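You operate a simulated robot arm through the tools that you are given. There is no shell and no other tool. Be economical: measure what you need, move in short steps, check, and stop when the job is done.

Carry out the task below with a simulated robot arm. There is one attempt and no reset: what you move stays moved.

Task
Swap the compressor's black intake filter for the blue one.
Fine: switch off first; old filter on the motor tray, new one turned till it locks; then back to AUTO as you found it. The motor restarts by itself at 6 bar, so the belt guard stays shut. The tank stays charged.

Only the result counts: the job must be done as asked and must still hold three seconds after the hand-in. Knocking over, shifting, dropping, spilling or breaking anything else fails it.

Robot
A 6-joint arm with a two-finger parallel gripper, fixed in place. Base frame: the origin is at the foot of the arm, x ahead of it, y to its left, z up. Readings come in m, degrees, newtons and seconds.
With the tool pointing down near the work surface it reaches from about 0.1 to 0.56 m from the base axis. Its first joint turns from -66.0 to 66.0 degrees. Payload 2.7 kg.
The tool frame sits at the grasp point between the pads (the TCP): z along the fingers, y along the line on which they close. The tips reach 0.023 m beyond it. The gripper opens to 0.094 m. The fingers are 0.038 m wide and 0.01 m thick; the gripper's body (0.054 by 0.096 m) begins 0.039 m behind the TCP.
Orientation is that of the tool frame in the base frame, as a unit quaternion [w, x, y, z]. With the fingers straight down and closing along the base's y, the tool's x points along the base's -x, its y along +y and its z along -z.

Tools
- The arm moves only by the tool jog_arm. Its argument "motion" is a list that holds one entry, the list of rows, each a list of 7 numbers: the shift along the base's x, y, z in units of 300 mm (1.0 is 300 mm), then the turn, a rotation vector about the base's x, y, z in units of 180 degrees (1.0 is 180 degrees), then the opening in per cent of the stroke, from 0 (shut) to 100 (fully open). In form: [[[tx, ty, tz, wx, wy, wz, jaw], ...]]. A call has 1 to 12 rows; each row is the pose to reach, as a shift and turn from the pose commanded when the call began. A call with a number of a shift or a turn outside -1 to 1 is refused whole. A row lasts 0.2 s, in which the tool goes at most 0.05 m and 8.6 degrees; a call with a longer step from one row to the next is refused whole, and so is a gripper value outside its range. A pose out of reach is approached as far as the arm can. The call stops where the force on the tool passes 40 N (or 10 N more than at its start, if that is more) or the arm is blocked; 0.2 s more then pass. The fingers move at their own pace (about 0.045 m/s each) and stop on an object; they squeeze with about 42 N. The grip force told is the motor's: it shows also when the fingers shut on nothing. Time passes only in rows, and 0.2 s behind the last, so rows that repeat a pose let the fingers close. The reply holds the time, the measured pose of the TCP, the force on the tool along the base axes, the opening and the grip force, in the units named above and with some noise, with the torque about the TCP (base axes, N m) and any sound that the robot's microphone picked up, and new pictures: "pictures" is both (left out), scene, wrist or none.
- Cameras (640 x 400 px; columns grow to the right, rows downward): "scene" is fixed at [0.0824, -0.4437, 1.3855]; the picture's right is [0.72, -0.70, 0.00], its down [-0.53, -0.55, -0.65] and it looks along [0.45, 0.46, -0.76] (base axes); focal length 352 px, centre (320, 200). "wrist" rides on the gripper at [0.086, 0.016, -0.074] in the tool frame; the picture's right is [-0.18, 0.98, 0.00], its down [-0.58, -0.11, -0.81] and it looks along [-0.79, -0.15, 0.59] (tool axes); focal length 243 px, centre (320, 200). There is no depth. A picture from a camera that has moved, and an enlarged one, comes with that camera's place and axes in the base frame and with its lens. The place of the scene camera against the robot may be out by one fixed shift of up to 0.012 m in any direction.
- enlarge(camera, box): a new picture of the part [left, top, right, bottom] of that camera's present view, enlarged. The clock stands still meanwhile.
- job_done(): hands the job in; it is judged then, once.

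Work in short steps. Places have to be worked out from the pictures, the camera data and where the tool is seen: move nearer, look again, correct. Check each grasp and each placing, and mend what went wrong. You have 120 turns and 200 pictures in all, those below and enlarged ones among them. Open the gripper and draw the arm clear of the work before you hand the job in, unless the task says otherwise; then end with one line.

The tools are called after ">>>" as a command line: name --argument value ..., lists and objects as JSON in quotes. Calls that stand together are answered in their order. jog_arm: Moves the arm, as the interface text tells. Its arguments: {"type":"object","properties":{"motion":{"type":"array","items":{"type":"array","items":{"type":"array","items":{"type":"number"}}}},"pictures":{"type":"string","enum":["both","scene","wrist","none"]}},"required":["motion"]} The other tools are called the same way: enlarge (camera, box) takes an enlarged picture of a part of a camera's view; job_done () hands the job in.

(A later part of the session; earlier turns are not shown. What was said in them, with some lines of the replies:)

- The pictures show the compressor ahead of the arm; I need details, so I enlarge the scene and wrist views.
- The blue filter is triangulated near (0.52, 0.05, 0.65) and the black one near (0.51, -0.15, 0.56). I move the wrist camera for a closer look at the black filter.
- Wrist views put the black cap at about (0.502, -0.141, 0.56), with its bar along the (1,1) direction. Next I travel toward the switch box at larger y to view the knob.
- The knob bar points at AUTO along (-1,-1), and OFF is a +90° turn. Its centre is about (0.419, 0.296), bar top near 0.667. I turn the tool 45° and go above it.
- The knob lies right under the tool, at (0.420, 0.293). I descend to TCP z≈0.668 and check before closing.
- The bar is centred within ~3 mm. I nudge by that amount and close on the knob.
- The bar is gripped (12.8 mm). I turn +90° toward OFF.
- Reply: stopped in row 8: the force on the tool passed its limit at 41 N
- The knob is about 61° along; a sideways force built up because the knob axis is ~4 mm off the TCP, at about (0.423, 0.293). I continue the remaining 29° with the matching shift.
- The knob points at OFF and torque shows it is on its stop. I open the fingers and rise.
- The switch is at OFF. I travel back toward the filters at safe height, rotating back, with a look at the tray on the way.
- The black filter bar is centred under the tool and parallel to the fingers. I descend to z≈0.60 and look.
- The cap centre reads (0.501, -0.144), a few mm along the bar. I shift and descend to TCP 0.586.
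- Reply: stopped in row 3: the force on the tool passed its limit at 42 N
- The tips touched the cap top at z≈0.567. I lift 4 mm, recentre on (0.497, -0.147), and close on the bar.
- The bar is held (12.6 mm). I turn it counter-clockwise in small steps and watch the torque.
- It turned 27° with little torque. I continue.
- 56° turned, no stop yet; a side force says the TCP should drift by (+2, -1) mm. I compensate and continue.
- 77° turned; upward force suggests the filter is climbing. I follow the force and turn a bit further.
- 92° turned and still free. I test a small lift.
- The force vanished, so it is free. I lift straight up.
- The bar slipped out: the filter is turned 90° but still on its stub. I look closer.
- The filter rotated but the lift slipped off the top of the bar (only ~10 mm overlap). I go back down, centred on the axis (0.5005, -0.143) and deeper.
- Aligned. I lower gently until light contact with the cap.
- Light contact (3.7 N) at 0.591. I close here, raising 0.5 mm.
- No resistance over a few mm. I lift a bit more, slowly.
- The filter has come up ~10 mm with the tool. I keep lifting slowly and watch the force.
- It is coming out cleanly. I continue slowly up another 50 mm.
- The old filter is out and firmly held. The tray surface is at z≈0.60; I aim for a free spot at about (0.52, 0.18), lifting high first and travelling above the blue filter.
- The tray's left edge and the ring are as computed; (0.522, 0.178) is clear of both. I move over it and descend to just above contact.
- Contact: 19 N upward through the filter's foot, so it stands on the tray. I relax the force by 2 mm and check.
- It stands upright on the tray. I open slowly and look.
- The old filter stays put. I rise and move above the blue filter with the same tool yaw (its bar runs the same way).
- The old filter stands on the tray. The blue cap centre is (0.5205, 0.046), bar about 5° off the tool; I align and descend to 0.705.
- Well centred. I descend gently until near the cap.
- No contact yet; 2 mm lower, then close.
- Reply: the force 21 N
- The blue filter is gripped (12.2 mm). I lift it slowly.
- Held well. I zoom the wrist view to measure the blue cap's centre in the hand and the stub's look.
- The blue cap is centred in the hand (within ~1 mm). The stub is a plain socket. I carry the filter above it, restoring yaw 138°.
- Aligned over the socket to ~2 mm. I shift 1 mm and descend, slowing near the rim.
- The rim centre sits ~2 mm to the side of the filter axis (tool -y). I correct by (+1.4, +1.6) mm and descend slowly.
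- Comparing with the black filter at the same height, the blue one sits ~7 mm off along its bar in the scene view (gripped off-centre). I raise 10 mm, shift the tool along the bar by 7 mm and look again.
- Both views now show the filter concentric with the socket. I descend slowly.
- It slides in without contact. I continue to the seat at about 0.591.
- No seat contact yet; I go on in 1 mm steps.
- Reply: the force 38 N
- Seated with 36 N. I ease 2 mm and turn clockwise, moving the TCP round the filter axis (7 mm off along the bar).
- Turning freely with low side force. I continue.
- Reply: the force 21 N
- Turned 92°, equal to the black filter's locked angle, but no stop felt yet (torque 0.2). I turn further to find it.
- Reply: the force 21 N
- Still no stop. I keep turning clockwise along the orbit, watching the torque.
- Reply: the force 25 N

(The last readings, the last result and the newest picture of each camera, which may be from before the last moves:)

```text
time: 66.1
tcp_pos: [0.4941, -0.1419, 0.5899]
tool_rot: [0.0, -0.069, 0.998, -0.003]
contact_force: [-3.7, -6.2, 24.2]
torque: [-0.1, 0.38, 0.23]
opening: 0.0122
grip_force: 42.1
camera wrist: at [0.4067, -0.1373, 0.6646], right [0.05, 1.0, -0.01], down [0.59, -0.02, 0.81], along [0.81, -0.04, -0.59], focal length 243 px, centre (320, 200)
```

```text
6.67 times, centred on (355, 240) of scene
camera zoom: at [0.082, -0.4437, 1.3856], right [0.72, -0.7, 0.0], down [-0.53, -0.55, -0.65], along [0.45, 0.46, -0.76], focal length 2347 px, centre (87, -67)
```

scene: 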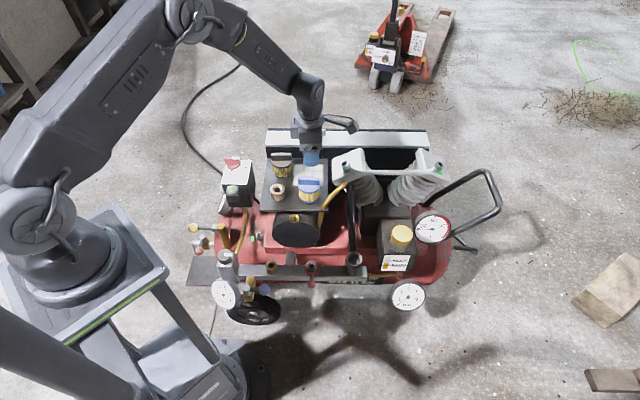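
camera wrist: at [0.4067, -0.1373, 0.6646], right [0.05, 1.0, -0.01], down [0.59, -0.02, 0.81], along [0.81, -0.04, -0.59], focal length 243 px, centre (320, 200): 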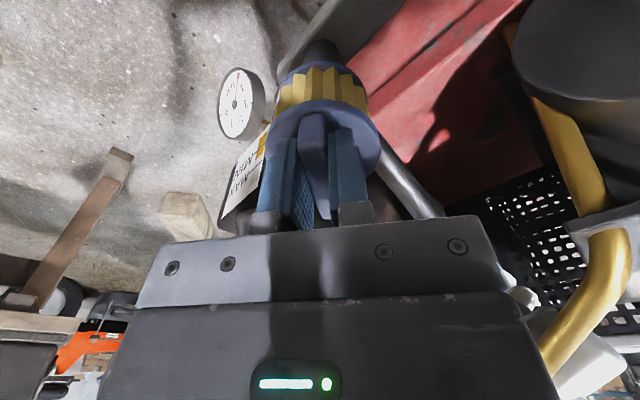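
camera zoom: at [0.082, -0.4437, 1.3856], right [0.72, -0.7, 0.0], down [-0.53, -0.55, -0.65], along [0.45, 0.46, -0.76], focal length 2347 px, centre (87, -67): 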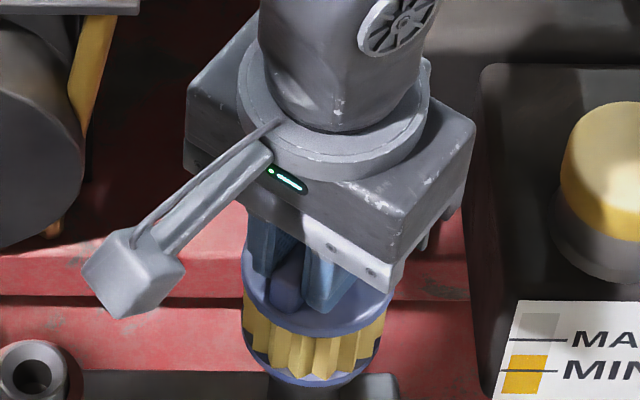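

No stop after 130°. I test by a gentle pull to see whether it already holds.

>>> jog_arm --motion '[[[0, 0, 0.008, 0, 0, 0, 0], [0, 0, 0.016, 0, 0, 0, 0], [0, 0, 0.022, 0, 0, 0, 0]]]' --pictures "none"

```text
time: 66.9
tcp_pos: [0.4932, -0.1411, 0.5959]
tool_rot: [0.0, -0.071, 0.997, -0.002]
contact_force: [3.9, -4.2, 1.7]
torque: [-0.28, -0.3, -0.06]
opening: 0.0123
grip_force: 42.2
```

It lifts freely, so it is not engaged. I inspect the black filter's base and the blue one for lugs.

>>> enlarge --camera "scene" --box '[270, 145, 298, 180]'

>>> jog_arm --motion '[[[0, 0, 0.03, 0, 0, 0, 0], [0, 0, 0.06, 0, 0, 0, 0], [0, 0, 0.1, 0, 0, 0, 0], [0, 0, 0.15, 0, 0, 0, 0], [0, 0, 0.21, 0, 0, 0, 0], [0, 0, 0.27, 0, 0, 0, 0]]]' --pictures "wrist"

>>> enlarge --camera "scene" --box '[325, 205, 385, 270]'

>>> enlarge --camera "wrist" --box '[270, 0, 370, 100]'

```text
11.43 times, centred on (284, 162) of scene
camera zoom: at [0.0824, -0.4437, 1.3855], right [0.72, -0.7, 0.0], down [-0.53, -0.55, -0.65], along [0.45, 0.46, -0.76], focal length 4024 px, centre (731, 629)
```

zoom: 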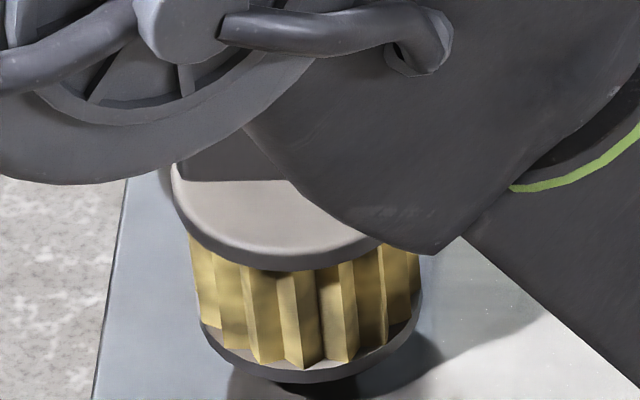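

```text
time: 68.3
tcp_pos: [0.4939, -0.142, 0.6778]
tool_rot: [0.0, -0.07, 0.998, -0.002]
contact_force: [-0.4, -0.7, -0.5]
torque: [-0.02, -0.02, -0.03]
opening: 0.0124
grip_force: 42.4
camera wrist: at [0.4063, -0.1373, 0.7523], right [0.04, 1.0, 0.0], down [0.59, -0.02, 0.81], along [0.81, -0.04, -0.59], focal length 243 px, centre (320, 200)
```

wrist: 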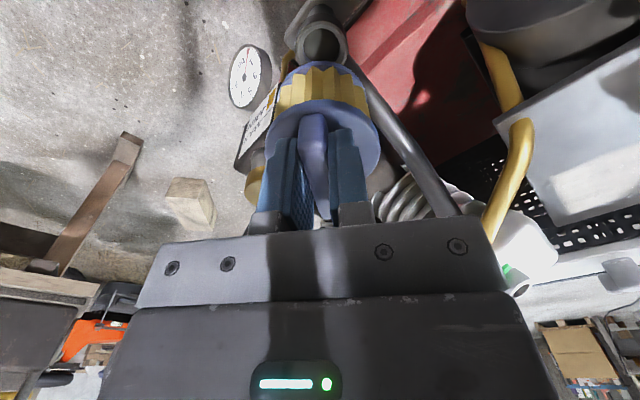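

```text
6.15 times, centred on (355, 238) of scene
camera zoom: at [0.0824, -0.4437, 1.3855], right [0.72, -0.7, 0.0], down [-0.53, -0.55, -0.65], along [0.45, 0.46, -0.76], focal length 2167 px, centre (105, -31)
```

zoom: 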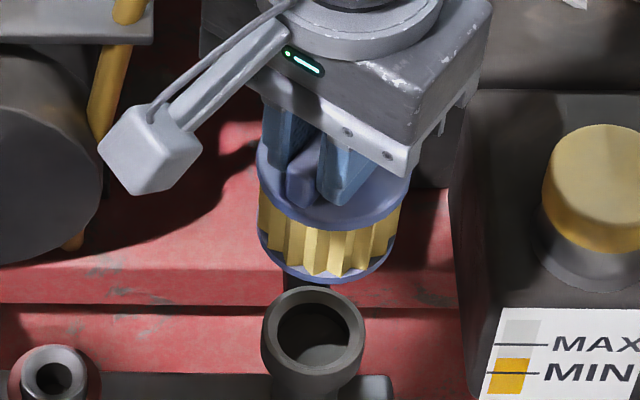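

```text
4.00 times, centred on (320, 50) of wrist
camera zoom: at [0.4063, -0.1373, 0.7523], right [0.04, 1.0, 0.0], down [0.59, -0.02, 0.81], along [0.81, -0.04, -0.59], focal length 970 px, centre (320, 800)
```

zoom: 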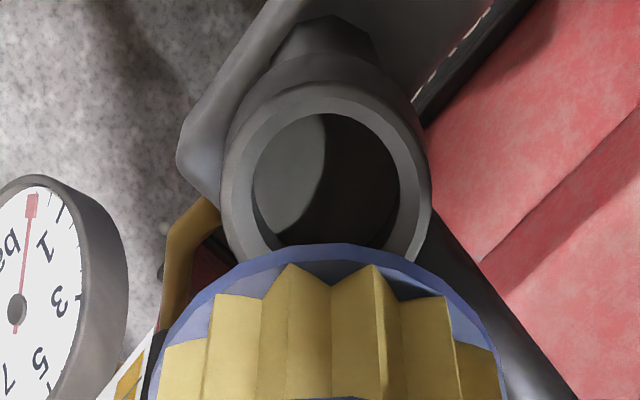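

The socket looks plain and the lift was free, so the lock did not engage. I'll rotate back to the entry yaw, reseat, release and compare the seated height with the black filter's earlier picture.

>>> jog_arm --motion '[[[0.004, -0.001, 0, 0, 0, 0.046, 0], [0.008, -0.002, 0, 0, 0, 0.092, 0], [0.012, -0.003, 0, 0, 0, 0.138, 0], [0.016, -0.004, 0, 0, 0, 0.184, 0], [0.02, -0.005, 0, 0, 0, 0.23, 0], [0.024, -0.006, 0, 0, 0, 0.276, 0], [0.028, -0.007, 0, 0, 0, 0.322, 0], [0.03, -0.008, 0, 0, 0, 0.368, 0]]]' --pictures "none"

>>> jog_arm --motion '[[[0.003, -0.001, 0, 0, 0, 0.046, 0], [0.006, -0.002, 0, 0, 0, 0.092, 0], [0.009, -0.003, 0, 0, 0, 0.138, 0], [0.012, -0.004, 0, 0, 0, 0.184, 0], [0.012, -0.004, 0, 0, 0, 0.23, 0], [0.012, -0.004, 0, 0, 0, 0.276, 0], [0.012, -0.004, 0, 0, 0, 0.322, 0], [0.012, -0.004, 0, 0, 0, 0.345, 0], [0.012, -0.004, 0, 0, 0, 0.345, 0]]]' --pictures "none"

>>> enlarge --camera "scene" --box '[325, 205, 385, 270]'

>>> enlarge --camera "wrist" --box '[240, 0, 400, 160]'

```text
time: 70.1
tcp_pos: [0.5029, -0.1442, 0.6777]
tool_rot: [0.002, -0.605, 0.796, -0.001]
contact_force: [-0.4, 0.1, -1.2]
torque: [0.01, -0.02, 0.02]
opening: 0.0122
grip_force: 42.0
```

```text
time: 72.1
tcp_pos: [0.5065, -0.1441, 0.6767]
tool_rot: [-0.002, 0.929, -0.371, 0.001]
contact_force: [-0.6, 0.5, 0.4]
torque: [-0.03, 0.01, 0.01]
opening: 0.0123
grip_force: 42.4
```

```text
6.15 times, centred on (355, 238) of scene
camera zoom: at [0.0824, -0.4437, 1.3855], right [0.72, -0.7, 0.0], down [-0.53, -0.55, -0.65], along [0.45, 0.46, -0.76], focal length 2167 px, centre (105, -31)
```

zoom: 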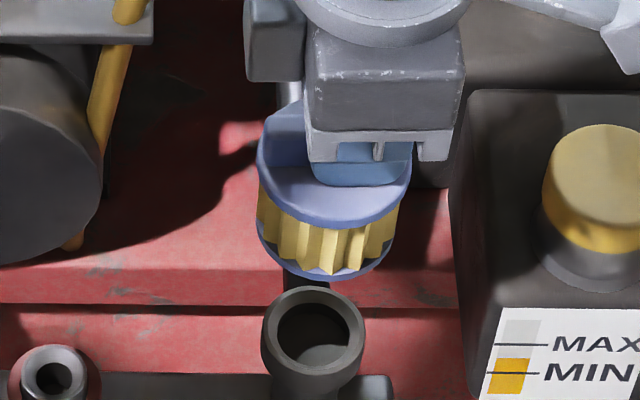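

```text
2.50 times, centred on (320, 80) of wrist
camera zoom: at [0.559, -0.2163, 0.7519], right [-0.81, -0.59, 0.0], down [-0.35, 0.48, 0.81], along [-0.47, 0.66, -0.59], focal length 606 px, centre (320, 500)
```

zoom: 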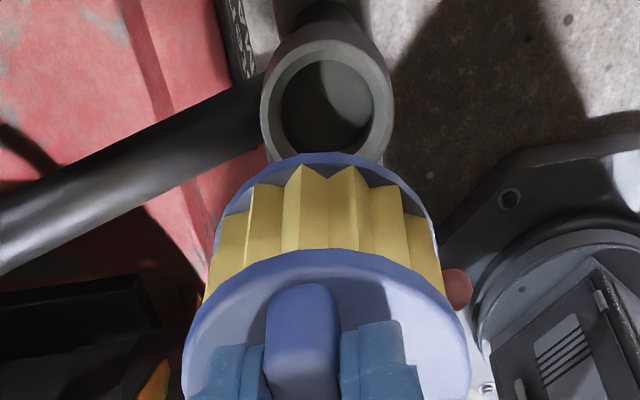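

Position differs by ~2 mm in y; I correct and lower to the seat again.

>>> jog_arm --motion '[[[0, -0.006, -0.05, 0, 0, 0, 0], [0, -0.006, -0.1, 0, 0, 0, 0], [0, -0.006, -0.15, 0, 0, 0, 0], [0, -0.006, -0.19, 0, 0, 0, 0], [0, -0.006, -0.22, 0, 0, 0, 0], [0, -0.006, -0.25, 0, 0, 0, 0], [0, -0.006, -0.27, 0, 0, 0, 0], [0, -0.006, -0.283, 0, 0, 0, 0]]]' --pictures "none"

```text
time: 73.9
tcp_pos: [0.5068, -0.1477, 0.5931]
tool_rot: [-0.003, 0.929, -0.371, 0.001]
contact_force: [0.2, 0.0, -1.4]
torque: [0.0, 0.02, 0.0]
opening: 0.0122
grip_force: 42.4
```

Nearly seated; I lower 2 mm to contact.

>>> jog_arm --motion '[[[0, 0, -0.005, 0, 0, 0, 0], [0, 0, -0.01, 0, 0, 0, 0]]]' --pictures "none"

```text
time: 74.5
tcp_pos: [0.508, -0.1473, 0.5896]
tool_rot: [-0.003, 0.928, -0.372, 0.001]
contact_force: [-2.3, 2.8, 10.1]
torque: [0.07, 0.37, -0.04]
opening: 0.0124
grip_force: 42.1
```

Seated with 10 N. I release, rise and compare with the black filter's seated picture.

>>> jog_arm --motion '[[[0, 0, 0, 0, 0, 0, 20], [0, 0, 0, 0, 0, 0, 35], [0, 0, 0, 0, 0, 0, 50], [0, 0, 0, 0, 0, 0, 50], [0, 0, 0.05, 0, 0, 0, 50], [0, 0, 0.12, 0, 0, 0, 50], [0, 0, 0.22, 0, 0, 0, 50], [0, 0, 0.34, 0, 0, 0, 50], [-0.02, 0.01, 0.46, 0, 0, 0, 50]]]' --pictures "none"

>>> enlarge --camera "scene" --box '[335, 230, 375, 275]'

>>> enlarge --camera "wrist" --box '[240, 0, 400, 100]'

```text
time: 76.5
tcp_pos: [0.5008, -0.1469, 0.7292]
tool_rot: [-0.002, 0.928, -0.372, 0.0]
contact_force: [-0.2, 0.5, -0.1]
torque: [0.01, -0.02, -0.02]
opening: 0.0469
grip_force: 0.0
```

```text
8.89 times, centred on (355, 252) of scene
camera zoom: at [0.0824, -0.4437, 1.3855], right [0.72, -0.7, 0.0], down [-0.53, -0.55, -0.65], along [0.45, 0.46, -0.76], focal length 3130 px, centre (9, -267)
```

zoom: 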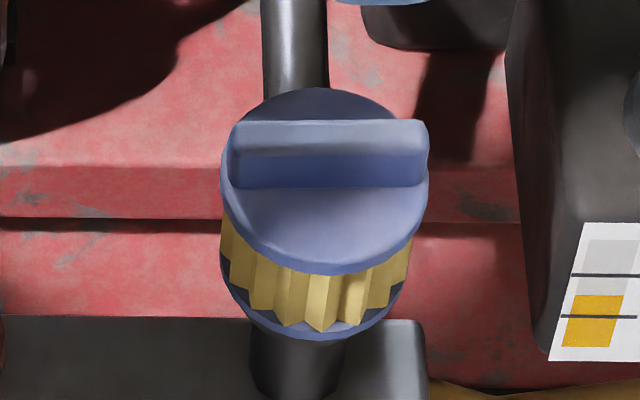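

```text
4.00 times, centred on (320, 50) of wrist
camera zoom: at [0.5525, -0.2172, 0.8041], right [-0.81, -0.59, 0.0], down [-0.35, 0.48, 0.81], along [-0.47, 0.66, -0.59], focal length 970 px, centre (320, 800)
```

zoom: 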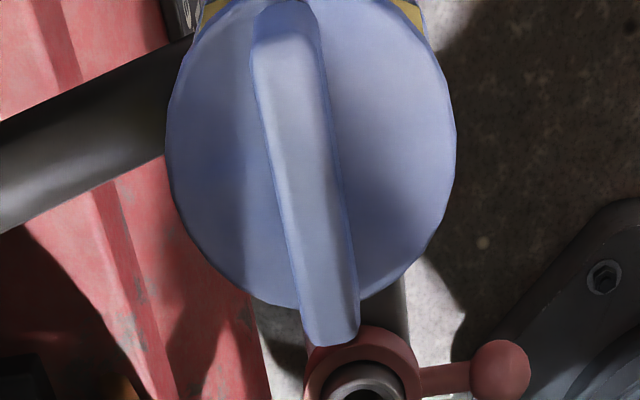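

The blue filter seats at the same height and place as the black one did. I never tested the hold at the black's original angle (46°) and may simply have turned past it. I regrip centred, turn −91° and pull-test there.

>>> jog_arm --motion '[[[0.002, 0.016, -0.08, 0, 0, 0, 50], [0.002, 0.016, -0.2, 0, 0, 0, 50], [0.002, 0.016, -0.3, 0, 0, 0, 50], [0.002, 0.016, -0.38, 0, 0, 0, 50], [0.002, 0.016, -0.42, 0, 0, 0, 50], [0.002, 0.016, -0.447, 0, 0, 0, 50]]]' --pictures "wrist"

```text
time: 77.9
tcp_pos: [0.5026, -0.1402, 0.5925]
tool_rot: [-0.003, 0.929, -0.37, 0.0]
contact_force: [0.5, 0.3, -0.5]
torque: [-0.02, 0.02, 0.01]
opening: 0.0466
grip_force: 0.0
camera wrist: at [0.5544, -0.2116, 0.6676], right [-0.81, -0.59, -0.01], down [-0.35, 0.48, 0.81], along [-0.47, 0.66, -0.59], focal length 243 px, centre (320, 200)
```

wrist: 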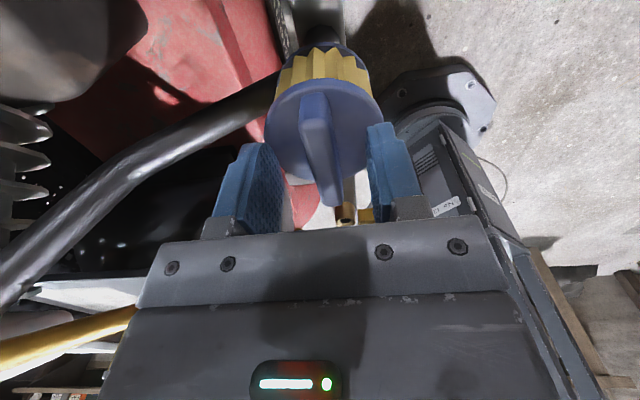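

Centred (accounting for the known camera bias). I close on the bar.

>>> jog_arm --motion '[[[0, 0, 0, 0, 0, 0, 35], [0, 0, 0, 0, 0, 0, 20], [0, 0, 0, 0, 0, 0, 0], [0, 0, 0, 0, 0, 0, 0], [0, 0, 0, 0, 0, 0, 0], [0, 0, 0, 0, 0, 0, 0]]]' --pictures "none"

```text
time: 79.3
tcp_pos: [0.5026, -0.1401, 0.5925]
tool_rot: [-0.002, 0.929, -0.37, 0.0]
contact_force: [-0.7, 0.1, 0.4]
torque: [-0.03, -0.01, -0.02]
opening: 0.0121
grip_force: 41.7
```

Gripped without side force. I turn clockwise in place.

>>> jog_arm --motion '[[[0, 0, 0, 0, 0, -0.045, 0], [0, 0, 0, 0, 0, -0.09, 0], [0, 0, 0, 0, 0, -0.135, 0], [0, 0, 0, 0, 0, -0.18, 0], [0, 0, 0, 0, 0, -0.225, 0], [0, 0, 0, 0, 0, -0.27, 0]]]' --pictures "none"

>>> jog_arm --motion '[[[0, 0, 0, 0, 0, -0.045, 0], [0, 0, 0, 0, 0, -0.09, 0], [0, 0, 0, 0, 0, -0.135, 0], [0, 0, 0, 0, 0, -0.18, 0], [0, 0, 0, 0, 0, -0.225, 0], [0, 0, 0, 0, 0, -0.235, 0]]]' --pictures "none"

```text
time: 80.7
tcp_pos: [0.502, -0.1386, 0.5931]
tool_rot: [0.002, -0.693, 0.721, -0.002]
contact_force: [-0.7, 0.3, 0.0]
torque: [0.02, 0.02, 0.03]
opening: 0.012
grip_force: 42.3
```

```text
time: 82.1
tcp_pos: [0.5002, -0.1404, 0.5924]
tool_rot: [0.0, -0.385, 0.923, -0.002]
contact_force: [0.9, -1.9, -0.8]
torque: [-0.12, -0.08, 0.03]
opening: 0.0123
grip_force: 41.9
```

Now at 45° with almost no torque. Gentle pull test.

>>> jog_arm --motion '[[[0, 0, 0.006, 0, 0, 0, 0], [0, 0, 0.012, 0, 0, 0, 0]]]' --pictures "none"

>>> enlarge --camera "scene" --box '[335, 230, 375, 275]'

```text
time: 82.7
tcp_pos: [0.5004, -0.139, 0.5952]
tool_rot: [0.0, -0.386, 0.922, -0.002]
contact_force: [8.1, 2.1, -21.4]
torque: [0.16, -0.59, -0.02]
opening: 0.0121
grip_force: 42.3
```

```text
8.89 times, centred on (355, 252) of scene
camera zoom: at [0.0828, -0.4438, 1.3855], right [0.72, -0.7, 0.0], down [-0.53, -0.55, -0.65], along [0.45, 0.46, -0.76], focal length 3130 px, centre (9, -267)
```

zoom: 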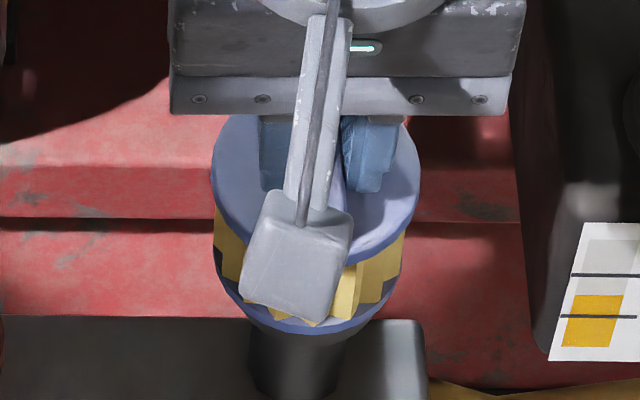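

The filter resists the pull with 21 N: it is locked at 45°, the black one's original angle. I ease back down to seat it fully.

>>> jog_arm --motion '[[[0, 0, -0.006, 0, 0, 0, 0], [0, 0, -0.012, 0, 0, 0, 0], [0, 0, -0.018, 0, 0, 0, 0], [0, 0, -0.022, 0, 0, 0, 0]]]' --pictures "none"

```text
time: 83.7
tcp_pos: [0.5029, -0.1397, 0.5927]
tool_rot: [0.002, -0.387, 0.922, -0.003]
contact_force: [-3.8, -2.3, 19.9]
torque: [-0.14, 0.52, 0.04]
opening: 0.0124
grip_force: 41.9
```

I relax the vertical force and probe a few degrees further clockwise for a stop.

>>> jog_arm --motion '[[[0, 0, 0.006, 0, 0, 0, 0], [0, 0, 0.006, 0, 0, -0.015, 0], [0, 0, 0.006, 0, 0, -0.03, 0], [0, 0, 0.006, 0, 0, -0.04, 0]]]' --pictures "none"

```text
time: 84.7
tcp_pos: [0.5006, -0.1401, 0.5936]
tool_rot: [0.001, -0.328, 0.945, -0.003]
contact_force: [0.0, -9.9, 16.8]
torque: [-0.41, 0.31, 0.19]
opening: 0.0122
grip_force: 42.3
```

Further turning raises the vertical force rather than meeting a clean stop; I return to 45° and read again.

>>> jog_arm --motion '[[[0, 0, 0.003, 0, 0, 0.02, 0], [0, 0, 0.003, 0, 0, 0.04, 0], [0, 0, 0.003, 0, 0, 0.04, 0]]]' --pictures "none"

>>> enlarge --camera "scene" --box '[335, 230, 375, 275]'

```text
time: 85.5
tcp_pos: [0.5019, -0.1383, 0.5936]
tool_rot: [0.002, -0.387, 0.922, -0.003]
contact_force: [5.3, -0.6, 5.7]
torque: [0.15, -0.34, -0.07]
opening: 0.012
grip_force: 42.0
```

```text
8.89 times, centred on (355, 252) of scene
camera zoom: at [0.0824, -0.4437, 1.3856], right [0.72, -0.7, 0.0], down [-0.53, -0.55, -0.65], along [0.45, 0.46, -0.76], focal length 3130 px, centre (9, -267)
```

zoom: 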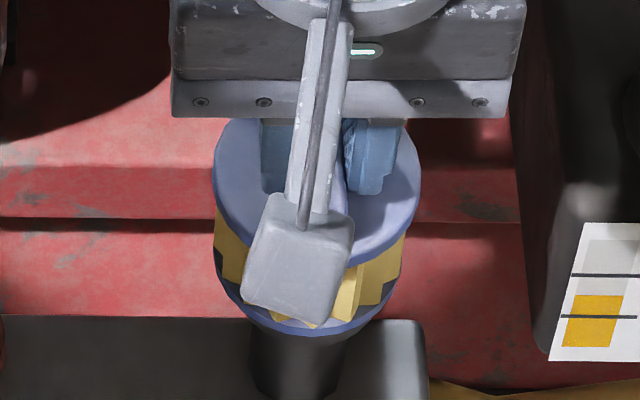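

I release here and rise to see how the filter sits by itself.

>>> jog_arm --motion '[[[0, 0, 0, 0, 0, 0, 20], [0, 0, 0, 0, 0, 0, 35], [0, 0, 0, 0, 0, 0, 50], [0, 0, 0, 0, 0, 0, 50], [0, 0, 0.05, 0, 0, 0, 50], [0, 0, 0.12, 0, 0, 0, 50], [0, 0, 0.22, 0, 0, 0, 50], [-0.02, 0.02, 0.34, 0, 0, 0, 50], [-0.06, 0.08, 0.46, 0, 0, 0, 50]]]' --pictures "wrist"

>>> enlarge --camera "scene" --box '[335, 230, 375, 275]'

```text
time: 87.5
tcp_pos: [0.4841, -0.1129, 0.7322]
tool_rot: [0.001, -0.388, 0.922, -0.002]
contact_force: [0.1, -0.2, 0.8]
torque: [-0.02, -0.03, 0.01]
opening: 0.047
grip_force: 0.0
camera wrist: at [0.4125, -0.1645, 0.8075], right [-0.57, 0.82, 0.0], down [0.48, 0.34, 0.81], along [0.66, 0.46, -0.59], focal length 243 px, centre (320, 200)
```

wrist: 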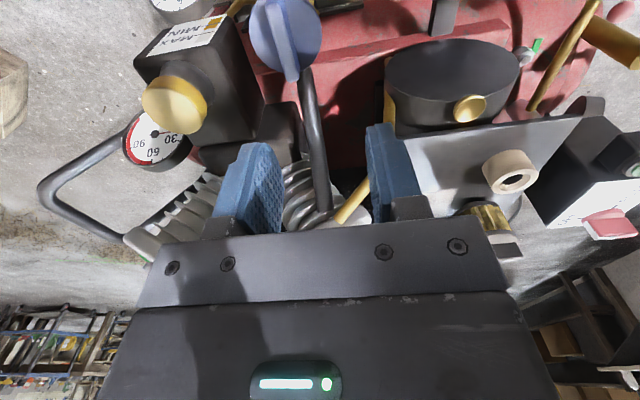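

```text
8.89 times, centred on (355, 252) of scene
camera zoom: at [0.0824, -0.4437, 1.3855], right [0.72, -0.7, 0.0], down [-0.53, -0.55, -0.65], along [0.45, 0.46, -0.76], focal length 3130 px, centre (9, -267)
```

zoom: 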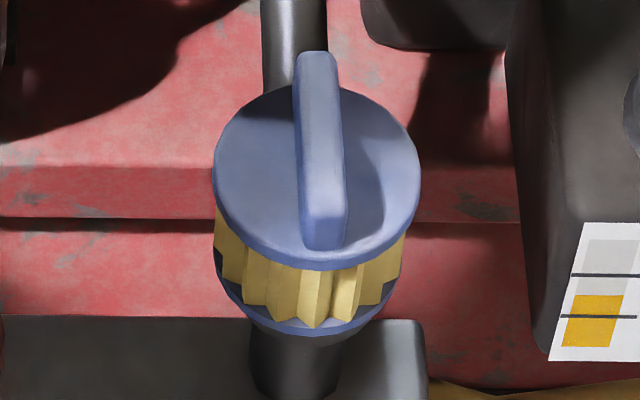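

The filter sits ~2 mm off-centre and a touch high, so the lock is doubtful. I regrip, press it home centred on the axis, and probe again.

>>> jog_arm --motion '[[[0.055, -0.094, -0.08, 0, 0, 0, 50], [0.055, -0.094, -0.2, 0, 0, 0, 50], [0.055, -0.094, -0.3, 0, 0, 0, 50], [0.055, -0.094, -0.38, 0, 0, 0, 50], [0.055, -0.094, -0.43, 0, 0, 0, 50], [0.055, -0.094, -0.46, 0, 0, 0, 50]]]' --pictures "none"

>>> jog_arm --motion '[[[0, 0, -0.004, 0, 0, 0, 50], [0, 0, -0.008, 0, 0, 0, 50], [0, 0, -0.012, 0, 0, 0, 50]]]' --pictures "none"

```text
time: 88.9
tcp_pos: [0.5017, -0.1444, 0.5943]
tool_rot: [0.001, -0.387, 0.922, -0.002]
contact_force: [0.5, -0.4, -0.3]
torque: [0.03, -0.01, -0.02]
opening: 0.0471
grip_force: 0.0
```

```text
time: 89.7
tcp_pos: [0.4996, -0.144, 0.5898]
tool_rot: [0.001, -0.387, 0.922, -0.003]
contact_force: [-2.5, -1.4, 9.9]
torque: [0.04, 0.2, 0.02]
opening: 0.0464
grip_force: 0.0
```

The cap is at its seat height (contact at 0.590). I close and do a stronger pull test with the deep grip.

>>> jog_arm --motion '[[[0, 0, 0.002, 0, 0, 0, 35], [0, 0, 0.002, 0, 0, 0, 20], [0, 0, 0.002, 0, 0, 0, 0], [0, 0, 0.002, 0, 0, 0, 0], [0, 0, 0.002, 0, 0, 0, 0], [0, 0, 0.002, 0, 0, 0, 0]]]' --pictures "none"

>>> jog_arm --motion '[[[0, 0, 0.004, 0, 0, 0, 0], [0, 0, 0.01, 0, 0, 0, 0], [0, 0, 0.014, 0, 0, 0, 0]]]' --pictures "none"

```text
time: 91.1
tcp_pos: [0.5011, -0.1432, 0.5911]
tool_rot: [0.002, -0.387, 0.922, -0.004]
contact_force: [3.8, 1.2, 3.7]
torque: [0.1, -0.09, 0.0]
opening: 0.0124
grip_force: 41.8
```

```text
time: 91.9
tcp_pos: [0.4991, -0.1426, 0.5928]
tool_rot: [-0.001, -0.387, 0.922, -0.001]
contact_force: [1.1, 2.4, -12.1]
torque: [0.13, -0.2, 0.0]
opening: 0.0123
grip_force: 41.7
```

It holds against the pull. With tension relaxed I turn further clockwise to look for the locking stop.

>>> jog_arm --motion '[[[0, 0, -0.006, 0, 0, 0, 0], [0, 0, -0.006, 0, 0, -0.03, 0], [0, 0, -0.006, 0, 0, -0.06, 0], [0, 0, -0.006, 0, 0, -0.08, 0]]]' --pictures "none"

>>> jog_arm --motion '[[[0, 0, 0, 0, 0, -0.03, 0], [0, 0, 0, 0, 0, -0.06, 0], [0, 0, 0, 0, 0, -0.08, 0]]]' --pictures "wrist"

>>> enlarge --camera "scene" --box '[335, 230, 375, 275]'

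```text
time: 92.9
tcp_pos: [0.4993, -0.1435, 0.5912]
tool_rot: [0.0, -0.268, 0.963, -0.003]
contact_force: [-0.1, 0.7, -9.1]
torque: [0.03, 0.03, 0.04]
opening: 0.0123
grip_force: 42.4
```

```text
time: 93.7
tcp_pos: [0.4994, -0.144, 0.5925]
tool_rot: [0.0, -0.145, 0.989, -0.002]
contact_force: [-1.9, 1.6, -8.7]
torque: [0.11, 0.12, 0.06]
opening: 0.0122
grip_force: 42.3
camera wrist: at [0.4131, -0.1519, 0.6669], right [-0.11, 0.99, 0.0], down [0.59, 0.07, 0.81], along [0.8, 0.08, -0.59], focal length 243 px, centre (320, 200)
```

wrist: 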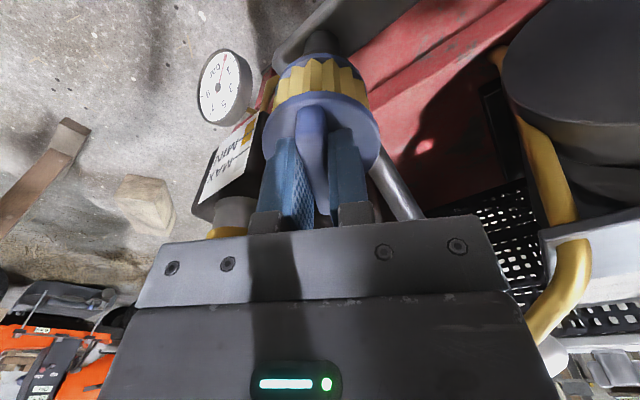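

```text
8.89 times, centred on (355, 252) of scene
camera zoom: at [0.0825, -0.4437, 1.3855], right [0.72, -0.7, 0.0], down [-0.53, -0.55, -0.65], along [0.45, 0.46, -0.76], focal length 3130 px, centre (9, -267)
```

zoom: 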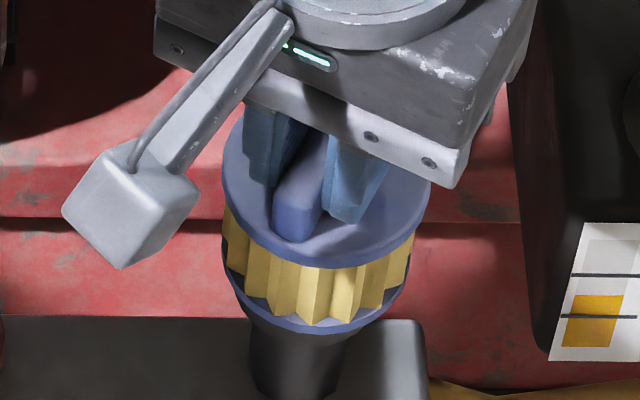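

Still axially held (−9 N tension) and turning freely. I go on clockwise, watching for the stop.

>>> jog_arm --motion '[[[0, 0, 0, 0, 0, -0.04, 0], [0, 0, 0, 0, 0, -0.08, 0], [0, 0, 0, 0, 0, -0.12, 0]]]' --pictures "none"

>>> jog_arm --motion '[[[0, 0, 0, 0, 0, -0.04, 0], [0, 0, 0, 0, 0, -0.08, 0], [0, 0, 0, 0, 0, -0.12, 0]]]' --pictures "none"

```text
time: 94.5
tcp_pos: [0.5, -0.1442, 0.5917]
tool_rot: [-0.001, 0.044, 0.999, -0.002]
contact_force: [-4.5, 9.3, 0.4]
torque: [0.73, 0.44, 0.12]
opening: 0.0123
grip_force: 41.7
```

```text
time: 95.3
tcp_pos: [0.4996, -0.1433, 0.5921]
tool_rot: [-0.002, 0.23, 0.973, -0.002]
contact_force: [-9.4, 15.4, 0.5]
torque: [1.19, 0.69, 0.1]
opening: 0.0125
grip_force: 42.3
```

Now the axial hold vanished near 0–10°, so holding exists only in a window centred on ~45° — the black filter's original position. I turn back to the entry angle (137°), then will come clockwise to the centre of that window.

>>> jog_arm --motion '[[[0, 0, 0, 0, 0, 0.045, 0], [0, 0, 0, 0, 0, 0.09, 0], [0, 0, 0, 0, 0, 0.135, 0], [0, 0, 0, 0, 0, 0.18, 0], [0, 0, 0, 0, 0, 0.225, 0], [0, 0, 0, 0, 0, 0.27, 0], [0, 0, 0, 0, 0, 0.315, 0], [0, 0, 0, 0, 0, 0.36, 0], [0, 0, 0, 0, 0, 0.4, 0]]]' --pictures "none"

>>> jog_arm --motion '[[[0, 0, 0, 0, 0, 0.045, 0], [0, 0, 0, 0, 0, 0.09, 0], [0, 0, 0, 0, 0, 0.135, 0], [0, 0, 0, 0, 0, 0.18, 0], [0, 0, 0, 0, 0, 0.225, 0]]]' --pictures "none"

>>> jog_arm --motion '[[[0, 0, 0, 0, 0, 0.045, 0], [0, 0, 0, 0, 0, 0.09, 0], [0, 0, 0, 0, 0, 0.135, 0], [0, 0, 0, 0, 0, 0.18, 0], [0, 0, 0, 0, 0, 0.225, 0], [0, 0, 0, 0, 0, 0.26, 0]]]' --pictures "none"

```text
time: 97.3
tcp_pos: [0.5, -0.1422, 0.5932]
tool_rot: [0.001, -0.388, 0.922, -0.003]
contact_force: [0.7, -0.1, -10.7]
torque: [0.04, 0.05, -0.08]
opening: 0.0124
grip_force: 42.3
```

```text
time: 98.5
tcp_pos: [0.5015, -0.1432, 0.5933]
tool_rot: [0.002, -0.683, 0.73, -0.002]
contact_force: [0.6, 0.1, -0.5]
torque: [-0.05, -0.05, -0.07]
opening: 0.0126
grip_force: 42.5
```

```text
time: 99.9
tcp_pos: [0.5005, -0.1435, 0.5942]
tool_rot: [-0.003, 0.917, -0.399, 0.002]
contact_force: [11.0, -5.8, -0.3]
torque: [-0.44, -0.83, -0.1]
opening: 0.0123
grip_force: 42.3
```

The hold reappears at 45° (−10.7 N) and is absent at 86° and 133°: a clear bayonet window around 45°. I lower to the seat and turn clockwise 88° to its centre.

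>>> jog_arm --motion '[[[0, 0, -0.006, 0, 0, 0, 0], [0, 0, -0.008, 0, 0, -0.045, 0], [0, 0, -0.008, 0, 0, -0.09, 0], [0, 0, -0.008, 0, 0, -0.135, 0], [0, 0, -0.008, 0, 0, -0.18, 0], [0, 0, -0.008, 0, 0, -0.225, 0], [0, 0, -0.008, 0, 0, -0.27, 0], [0, 0, -0.008, 0, 0, -0.315, 0], [0, 0, -0.008, 0, 0, -0.36, 0], [0, 0, -0.008, 0, 0, -0.405, 0], [0, 0, -0.008, 0, 0, -0.45, 0], [0, 0, -0.008, 0, 0, -0.488, 0]]]' --pictures "none"

>>> jog_arm --motion '[[[0, 0, 0, 0, 0, 0, 0], [0, 0, 0, 0, 0, 0, 0]]]' --pictures "none"

```text
time: 102.5
tcp_pos: [0.5005, -0.1419, 0.5891]
tool_rot: [0.002, -0.381, 0.924, -0.002]
contact_force: [-4.7, 7.4, 27.0]
torque: [0.64, -0.23, 0.29]
opening: 0.0125
grip_force: 42.6
```

```text
time: 103.1
tcp_pos: [0.5001, -0.1439, 0.5902]
tool_rot: [0.002, -0.382, 0.924, -0.002]
contact_force: [-3.4, 15.8, 26.2]
torque: [0.96, -0.32, 0.14]
opening: 0.0123
grip_force: 42.2
```

I relieve the downward force and verify the hold once more.

>>> jog_arm --motion '[[[0, 0, 0.005, 0, 0, 0, 0], [0, 0, 0.012, 0, 0, 0, 0], [0, 0, 0.016, 0, 0, 0, 0]]]' --pictures "none"

```text
time: 103.9
tcp_pos: [0.4974, -0.1441, 0.5936]
tool_rot: [-0.002, -0.381, 0.924, 0.0]
contact_force: [6.9, 6.0, -11.4]
torque: [0.49, -0.53, -0.02]
opening: 0.0125
grip_force: 41.6
```

It holds. I relax to neutral, release, rise and look.

>>> jog_arm --motion '[[[0.003, 0.003, -0.006, 0, 0, 0, 0], [0.003, 0.003, -0.009, 0, 0, 0, 0], [0.003, 0.003, -0.009, 0, 0, 0, 0], [0.003, 0.003, -0.009, 0, 0, 0, 15], [0.003, 0.003, -0.009, 0, 0, 0, 20], [0.003, 0.003, -0.009, 0, 0, 0, 35], [0.003, 0.003, -0.009, 0, 0, 0, 50], [0.003, 0.003, 0.04, 0, 0, 0, 50], [0.003, 0.003, 0.12, 0, 0, 0, 50], [0.003, 0.003, 0.24, 0, 0, 0, 50], [-0.04, 0.04, 0.36, 0, 0, 0, 50]]]' --pictures "none"

>>> enlarge --camera "scene" --box '[335, 230, 375, 275]'

```text
time: 106.3
tcp_pos: [0.4872, -0.1307, 0.7032]
tool_rot: [0.001, -0.383, 0.924, -0.001]
contact_force: [-0.7, -0.5, -0.3]
torque: [0.01, -0.04, 0.05]
opening: 0.0471
grip_force: 0.2
```

```text
8.89 times, centred on (355, 252) of scene
camera zoom: at [0.0824, -0.4437, 1.3855], right [0.72, -0.7, 0.0], down [-0.53, -0.55, -0.65], along [0.45, 0.46, -0.76], focal length 3130 px, centre (9, -267)
```

zoom: 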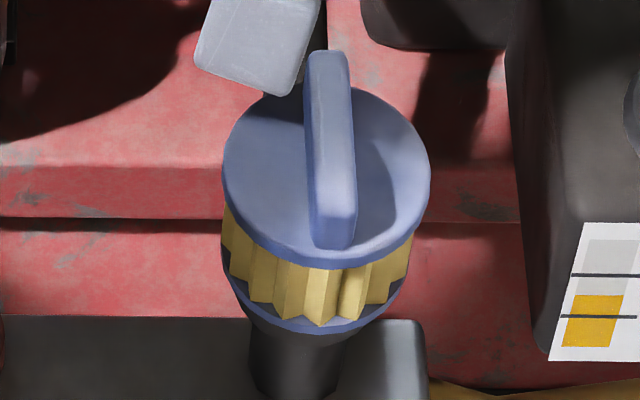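

The blue filter now sits exactly where the locked black one sat, bar at 45°. Next I go back to the switch, at safe height, turning to yaw 135°.

>>> jog_arm --motion '[[[0, 0, 0.1, 0, 0, 0, 50], [-0.01, 0.05, 0.2, 0, 0, 0.02, 50], [-0.03, 0.15, 0.28, 0, 0, 0.06, 50], [-0.06, 0.28, 0.28, 0, 0, 0.1, 50], [-0.09, 0.41, 0.28, 0, 0, 0.14, 50], [-0.12, 0.54, 0.28, 0, 0, 0.18, 50], [-0.14, 0.66, 0.28, 0, 0, 0.22, 50], [-0.16, 0.78, 0.28, 0, 0, 0.26, 50]]]' --pictures "none"

>>> jog_arm --motion '[[[-0.01, 0.12, 0, 0, 0, 0.045, 50], [-0.02, 0.24, 0, 0, 0, 0.09, 50], [-0.03, 0.36, -0.02, 0, 0, 0.135, 50], [-0.04, 0.48, -0.05, 0, 0, 0.18, 50], [-0.05, 0.58, -0.1, 0, 0, 0.22, 50], [-0.054, 0.63, -0.15, 0, 0, 0.24, 50], [-0.054, 0.63, -0.15, 0, 0, 0.24, 50]]]' --pictures "both"

```text
time: 108.1
tcp_pos: [0.4396, 0.1041, 0.7867]
tool_rot: [-0.001, 0.719, -0.695, 0.002]
contact_force: [0.4, 0.0, -0.9]
torque: [0.01, 0.0, -0.02]
opening: 0.0473
grip_force: 0.0
```

```text
time: 109.7
tcp_pos: [0.4218, 0.2935, 0.7429]
tool_rot: [-0.004, 0.924, -0.383, 0.001]
contact_force: [-0.1, -1.5, 0.3]
torque: [0.02, 0.0, 0.01]
opening: 0.047
grip_force: 0.0
camera wrist: at [0.4721, 0.2203, 0.817], right [-0.82, -0.57, 0.0], down [-0.34, 0.48, 0.81], along [-0.45, 0.67, -0.59], focal length 243 px, centre (320, 200)
```

scene: 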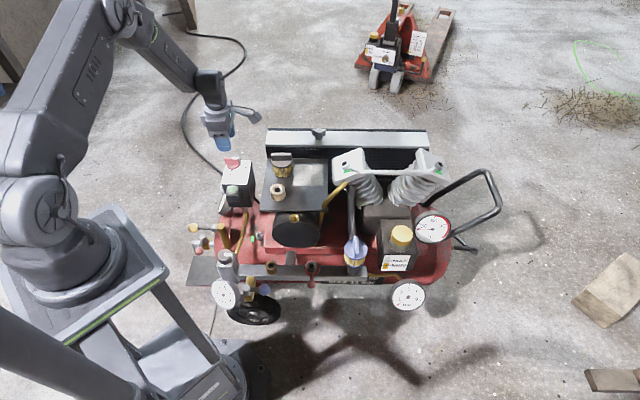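
wrist: 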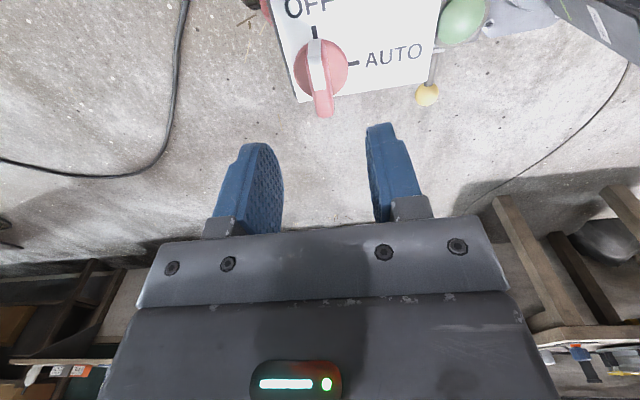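

Aligned over the knob. I descend to 0.669 and close.

>>> jog_arm --motion '[[[0.003, -0.002, -0.08, 0, 0, 0, 50], [0.003, -0.002, -0.15, 0, 0, 0, 50], [0.003, -0.002, -0.21, 0, 0, 0, 50], [0.003, -0.002, -0.247, 0, 0, 0, 50], [0.003, -0.002, -0.247, 0, 0, 0, 25], [0.003, -0.002, -0.247, 0, 0, 0, 0], [0.003, -0.002, -0.247, 0, 0, 0, 0], [0.003, -0.002, -0.247, 0, 0, 0, 0], [0.003, -0.002, -0.247, 0, 0, 0, 0]]]' --pictures "wrist"

```text
time: 111.7
tcp_pos: [0.4228, 0.2901, 0.667]
tool_rot: [-0.002, 0.924, -0.382, 0.001]
contact_force: [0.4, -0.3, -1.0]
torque: [-0.46, 0.34, -0.03]
opening: 0.0129
grip_force: 45.1
camera wrist: at [0.4743, 0.2175, 0.742], right [-0.83, -0.56, 0.0], down [-0.34, 0.49, 0.81], along [-0.45, 0.67, -0.59], focal length 243 px, centre (320, 200)
```

wrist: 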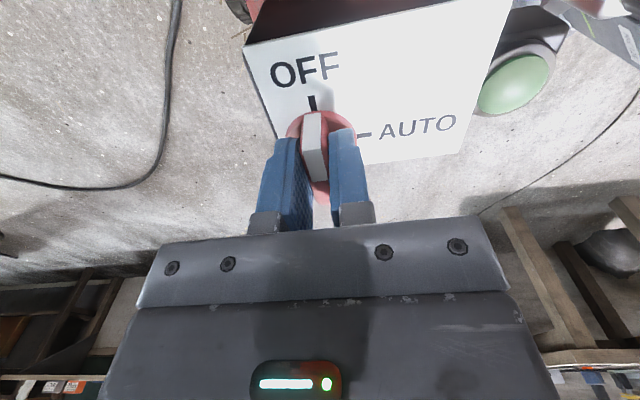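

Gripped. I turn −90° toward AUTO in two stages.

>>> jog_arm --motion '[[[0, 0, 0, 0, 0, -0.045, 0], [0, 0, 0, 0, 0, -0.09, 0], [0, 0, 0, 0, 0, -0.135, 0], [0, 0, 0, 0, 0, -0.18, 0], [0, 0, 0, 0, 0, -0.225, 0], [0, 0, 0, 0, 0, -0.26, 0]]]' --pictures "none"

>>> jog_arm --motion '[[[0, 0, 0, 0, 0, -0.045, 0], [0, 0, 0, 0, 0, -0.09, 0], [0, 0, 0, 0, 0, -0.135, 0], [0, 0, 0, 0, 0, -0.18, 0], [0, 0, 0, 0, 0, -0.225, 0], [0, 0, 0, 0, 0, -0.245, 0]]]' --pictures "both"

>>> enlarge --camera "scene" --box '[200, 130, 280, 190]'

```text
time: 113.1
tcp_pos: [0.422, 0.2902, 0.6679]
tool_rot: [-0.003, -0.695, 0.719, -0.001]
contact_force: [-27.6, -14.2, 21.8]
torque: [0.76, -0.05, 0.09]
opening: 0.0126
grip_force: 44.7
```

```text
time: 114.5
tcp_pos: [0.4201, 0.291, 0.6662]
tool_rot: [-0.003, -0.378, 0.926, -0.005]
contact_force: [-38.8, 1.0, 14.5]
torque: [0.79, 0.28, 1.51]
opening: 0.0132
grip_force: 45.1
camera wrist: at [0.3486, 0.2424, 0.7425], right [-0.56, 0.83, -0.01], down [0.49, 0.34, 0.8], along [0.67, 0.44, -0.6], focal length 243 px, centre (320, 200)
```

scene: 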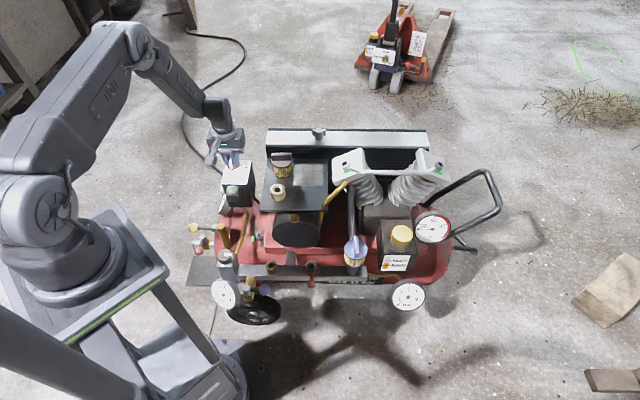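
wrist: 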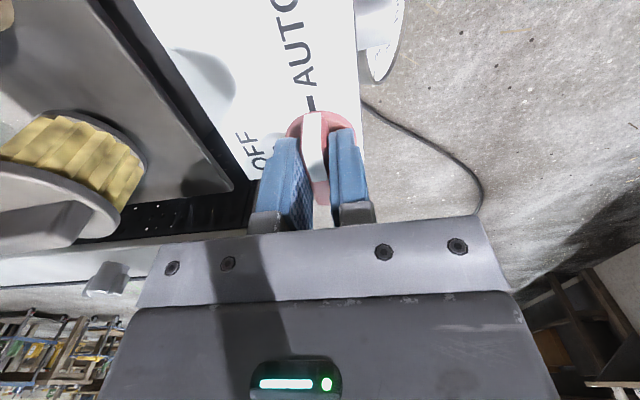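

```text
6.67 times, centred on (240, 160) of scene
camera zoom: at [0.0815, -0.4438, 1.3855], right [0.72, -0.7, 0.0], down [-0.53, -0.55, -0.65], along [0.45, 0.46, -0.76], focal length 2347 px, centre (853, 467)
```

zoom: 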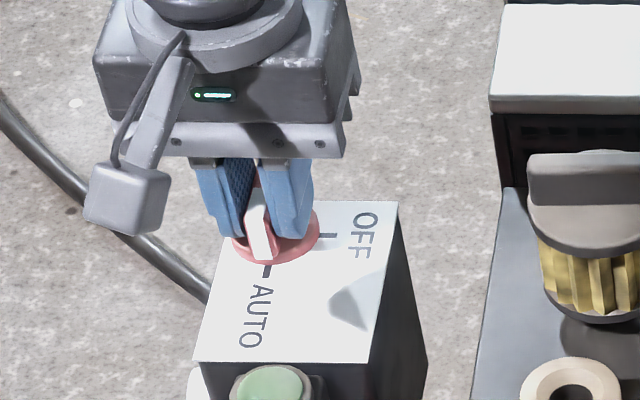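

The knob is on AUTO at its stop. I relieve the side force, open and withdraw.

>>> jog_arm --motion '[[[-0.006, 0, 0.003, 0, 0, 0, 0], [-0.008, 0, 0.003, 0, 0, 0, 16], [-0.008, 0, 0.003, 0, 0, 0, 30], [-0.008, 0, 0.003, 0, 0, 0, 50], [-0.008, 0, 0.003, 0, 0, 0, 50], [-0.008, 0, 0.08, 0, 0, 0, 50], [-0.008, 0, 0.2, 0, 0, 0, 50], [-0.05, 0, 0.34, 0, 0, 0, 60], [-0.15, 0, 0.46, 0, 0, 0, 60], [-0.28, 0, 0.5, 0, 0, 0, 60]]]' --pictures "both"

>>> enlarge --camera "scene" --box '[210, 130, 370, 270]'

>>> enlarge --camera "scene" --box '[335, 230, 375, 275]'

```text
time: 116.7
tcp_pos: [0.3392, 0.291, 0.8171]
tool_rot: [0.002, -0.375, 0.927, -0.002]
contact_force: [-0.2, -0.3, 1.1]
torque: [-0.01, 0.02, 0.01]
opening: 0.0563
grip_force: 0.0
camera wrist: at [0.2661, 0.243, 0.8925], right [-0.55, 0.83, -0.01], down [0.49, 0.33, 0.81], along [0.67, 0.44, -0.59], focal length 243 px, centre (320, 200)
```

scene: 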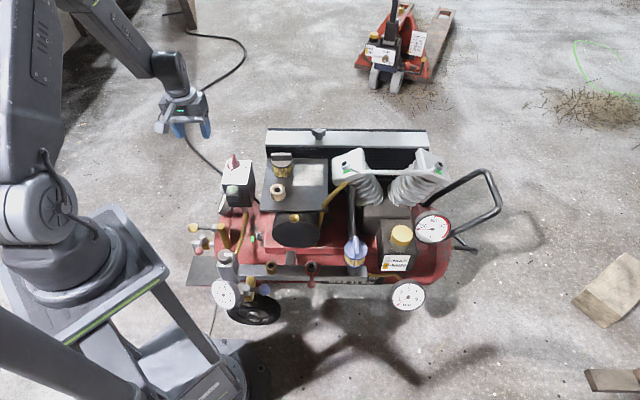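
wrist: 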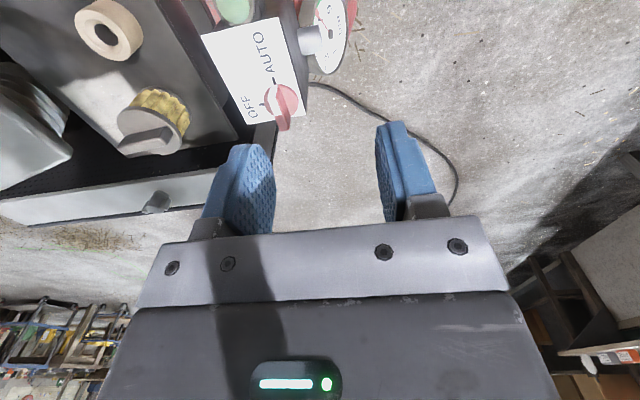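

```text
2.86 times, centred on (290, 200) of scene
camera zoom: at [0.0824, -0.4437, 1.3855], right [0.72, -0.7, 0.0], down [-0.53, -0.55, -0.65], along [0.45, 0.46, -0.76], focal length 1006 px, centre (406, 200)
```

zoom: 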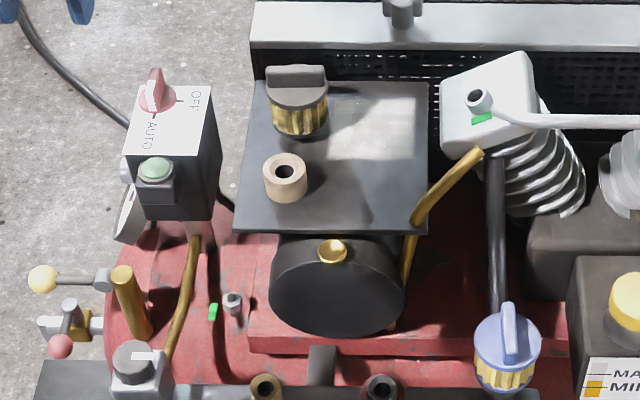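

```text
8.89 times, centred on (355, 252) of scene
camera zoom: at [0.0824, -0.4437, 1.3855], right [0.72, -0.7, 0.0], down [-0.53, -0.55, -0.65], along [0.45, 0.46, -0.76], focal length 3130 px, centre (9, -267)
```

zoom: 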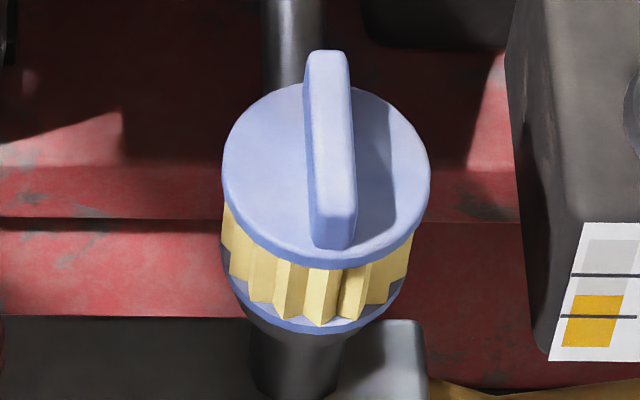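

The knob reads AUTO as found and the old filter stands on the tray. The blue filter sits at the original locked angle, held when pulled there, and the arm is clear. I hand in.

>>> job_done

```text
The job is handed in.
```

I swapped the filters: the blue one is on the compressor intake, turned to the black one's original angle. There was no click or stop, but it held against a gentle 11–21 N pull. I switched off first; the old black filter is on the motor tray, the switch is back on AUTO, and the belt guard and tank valves weren't touched.
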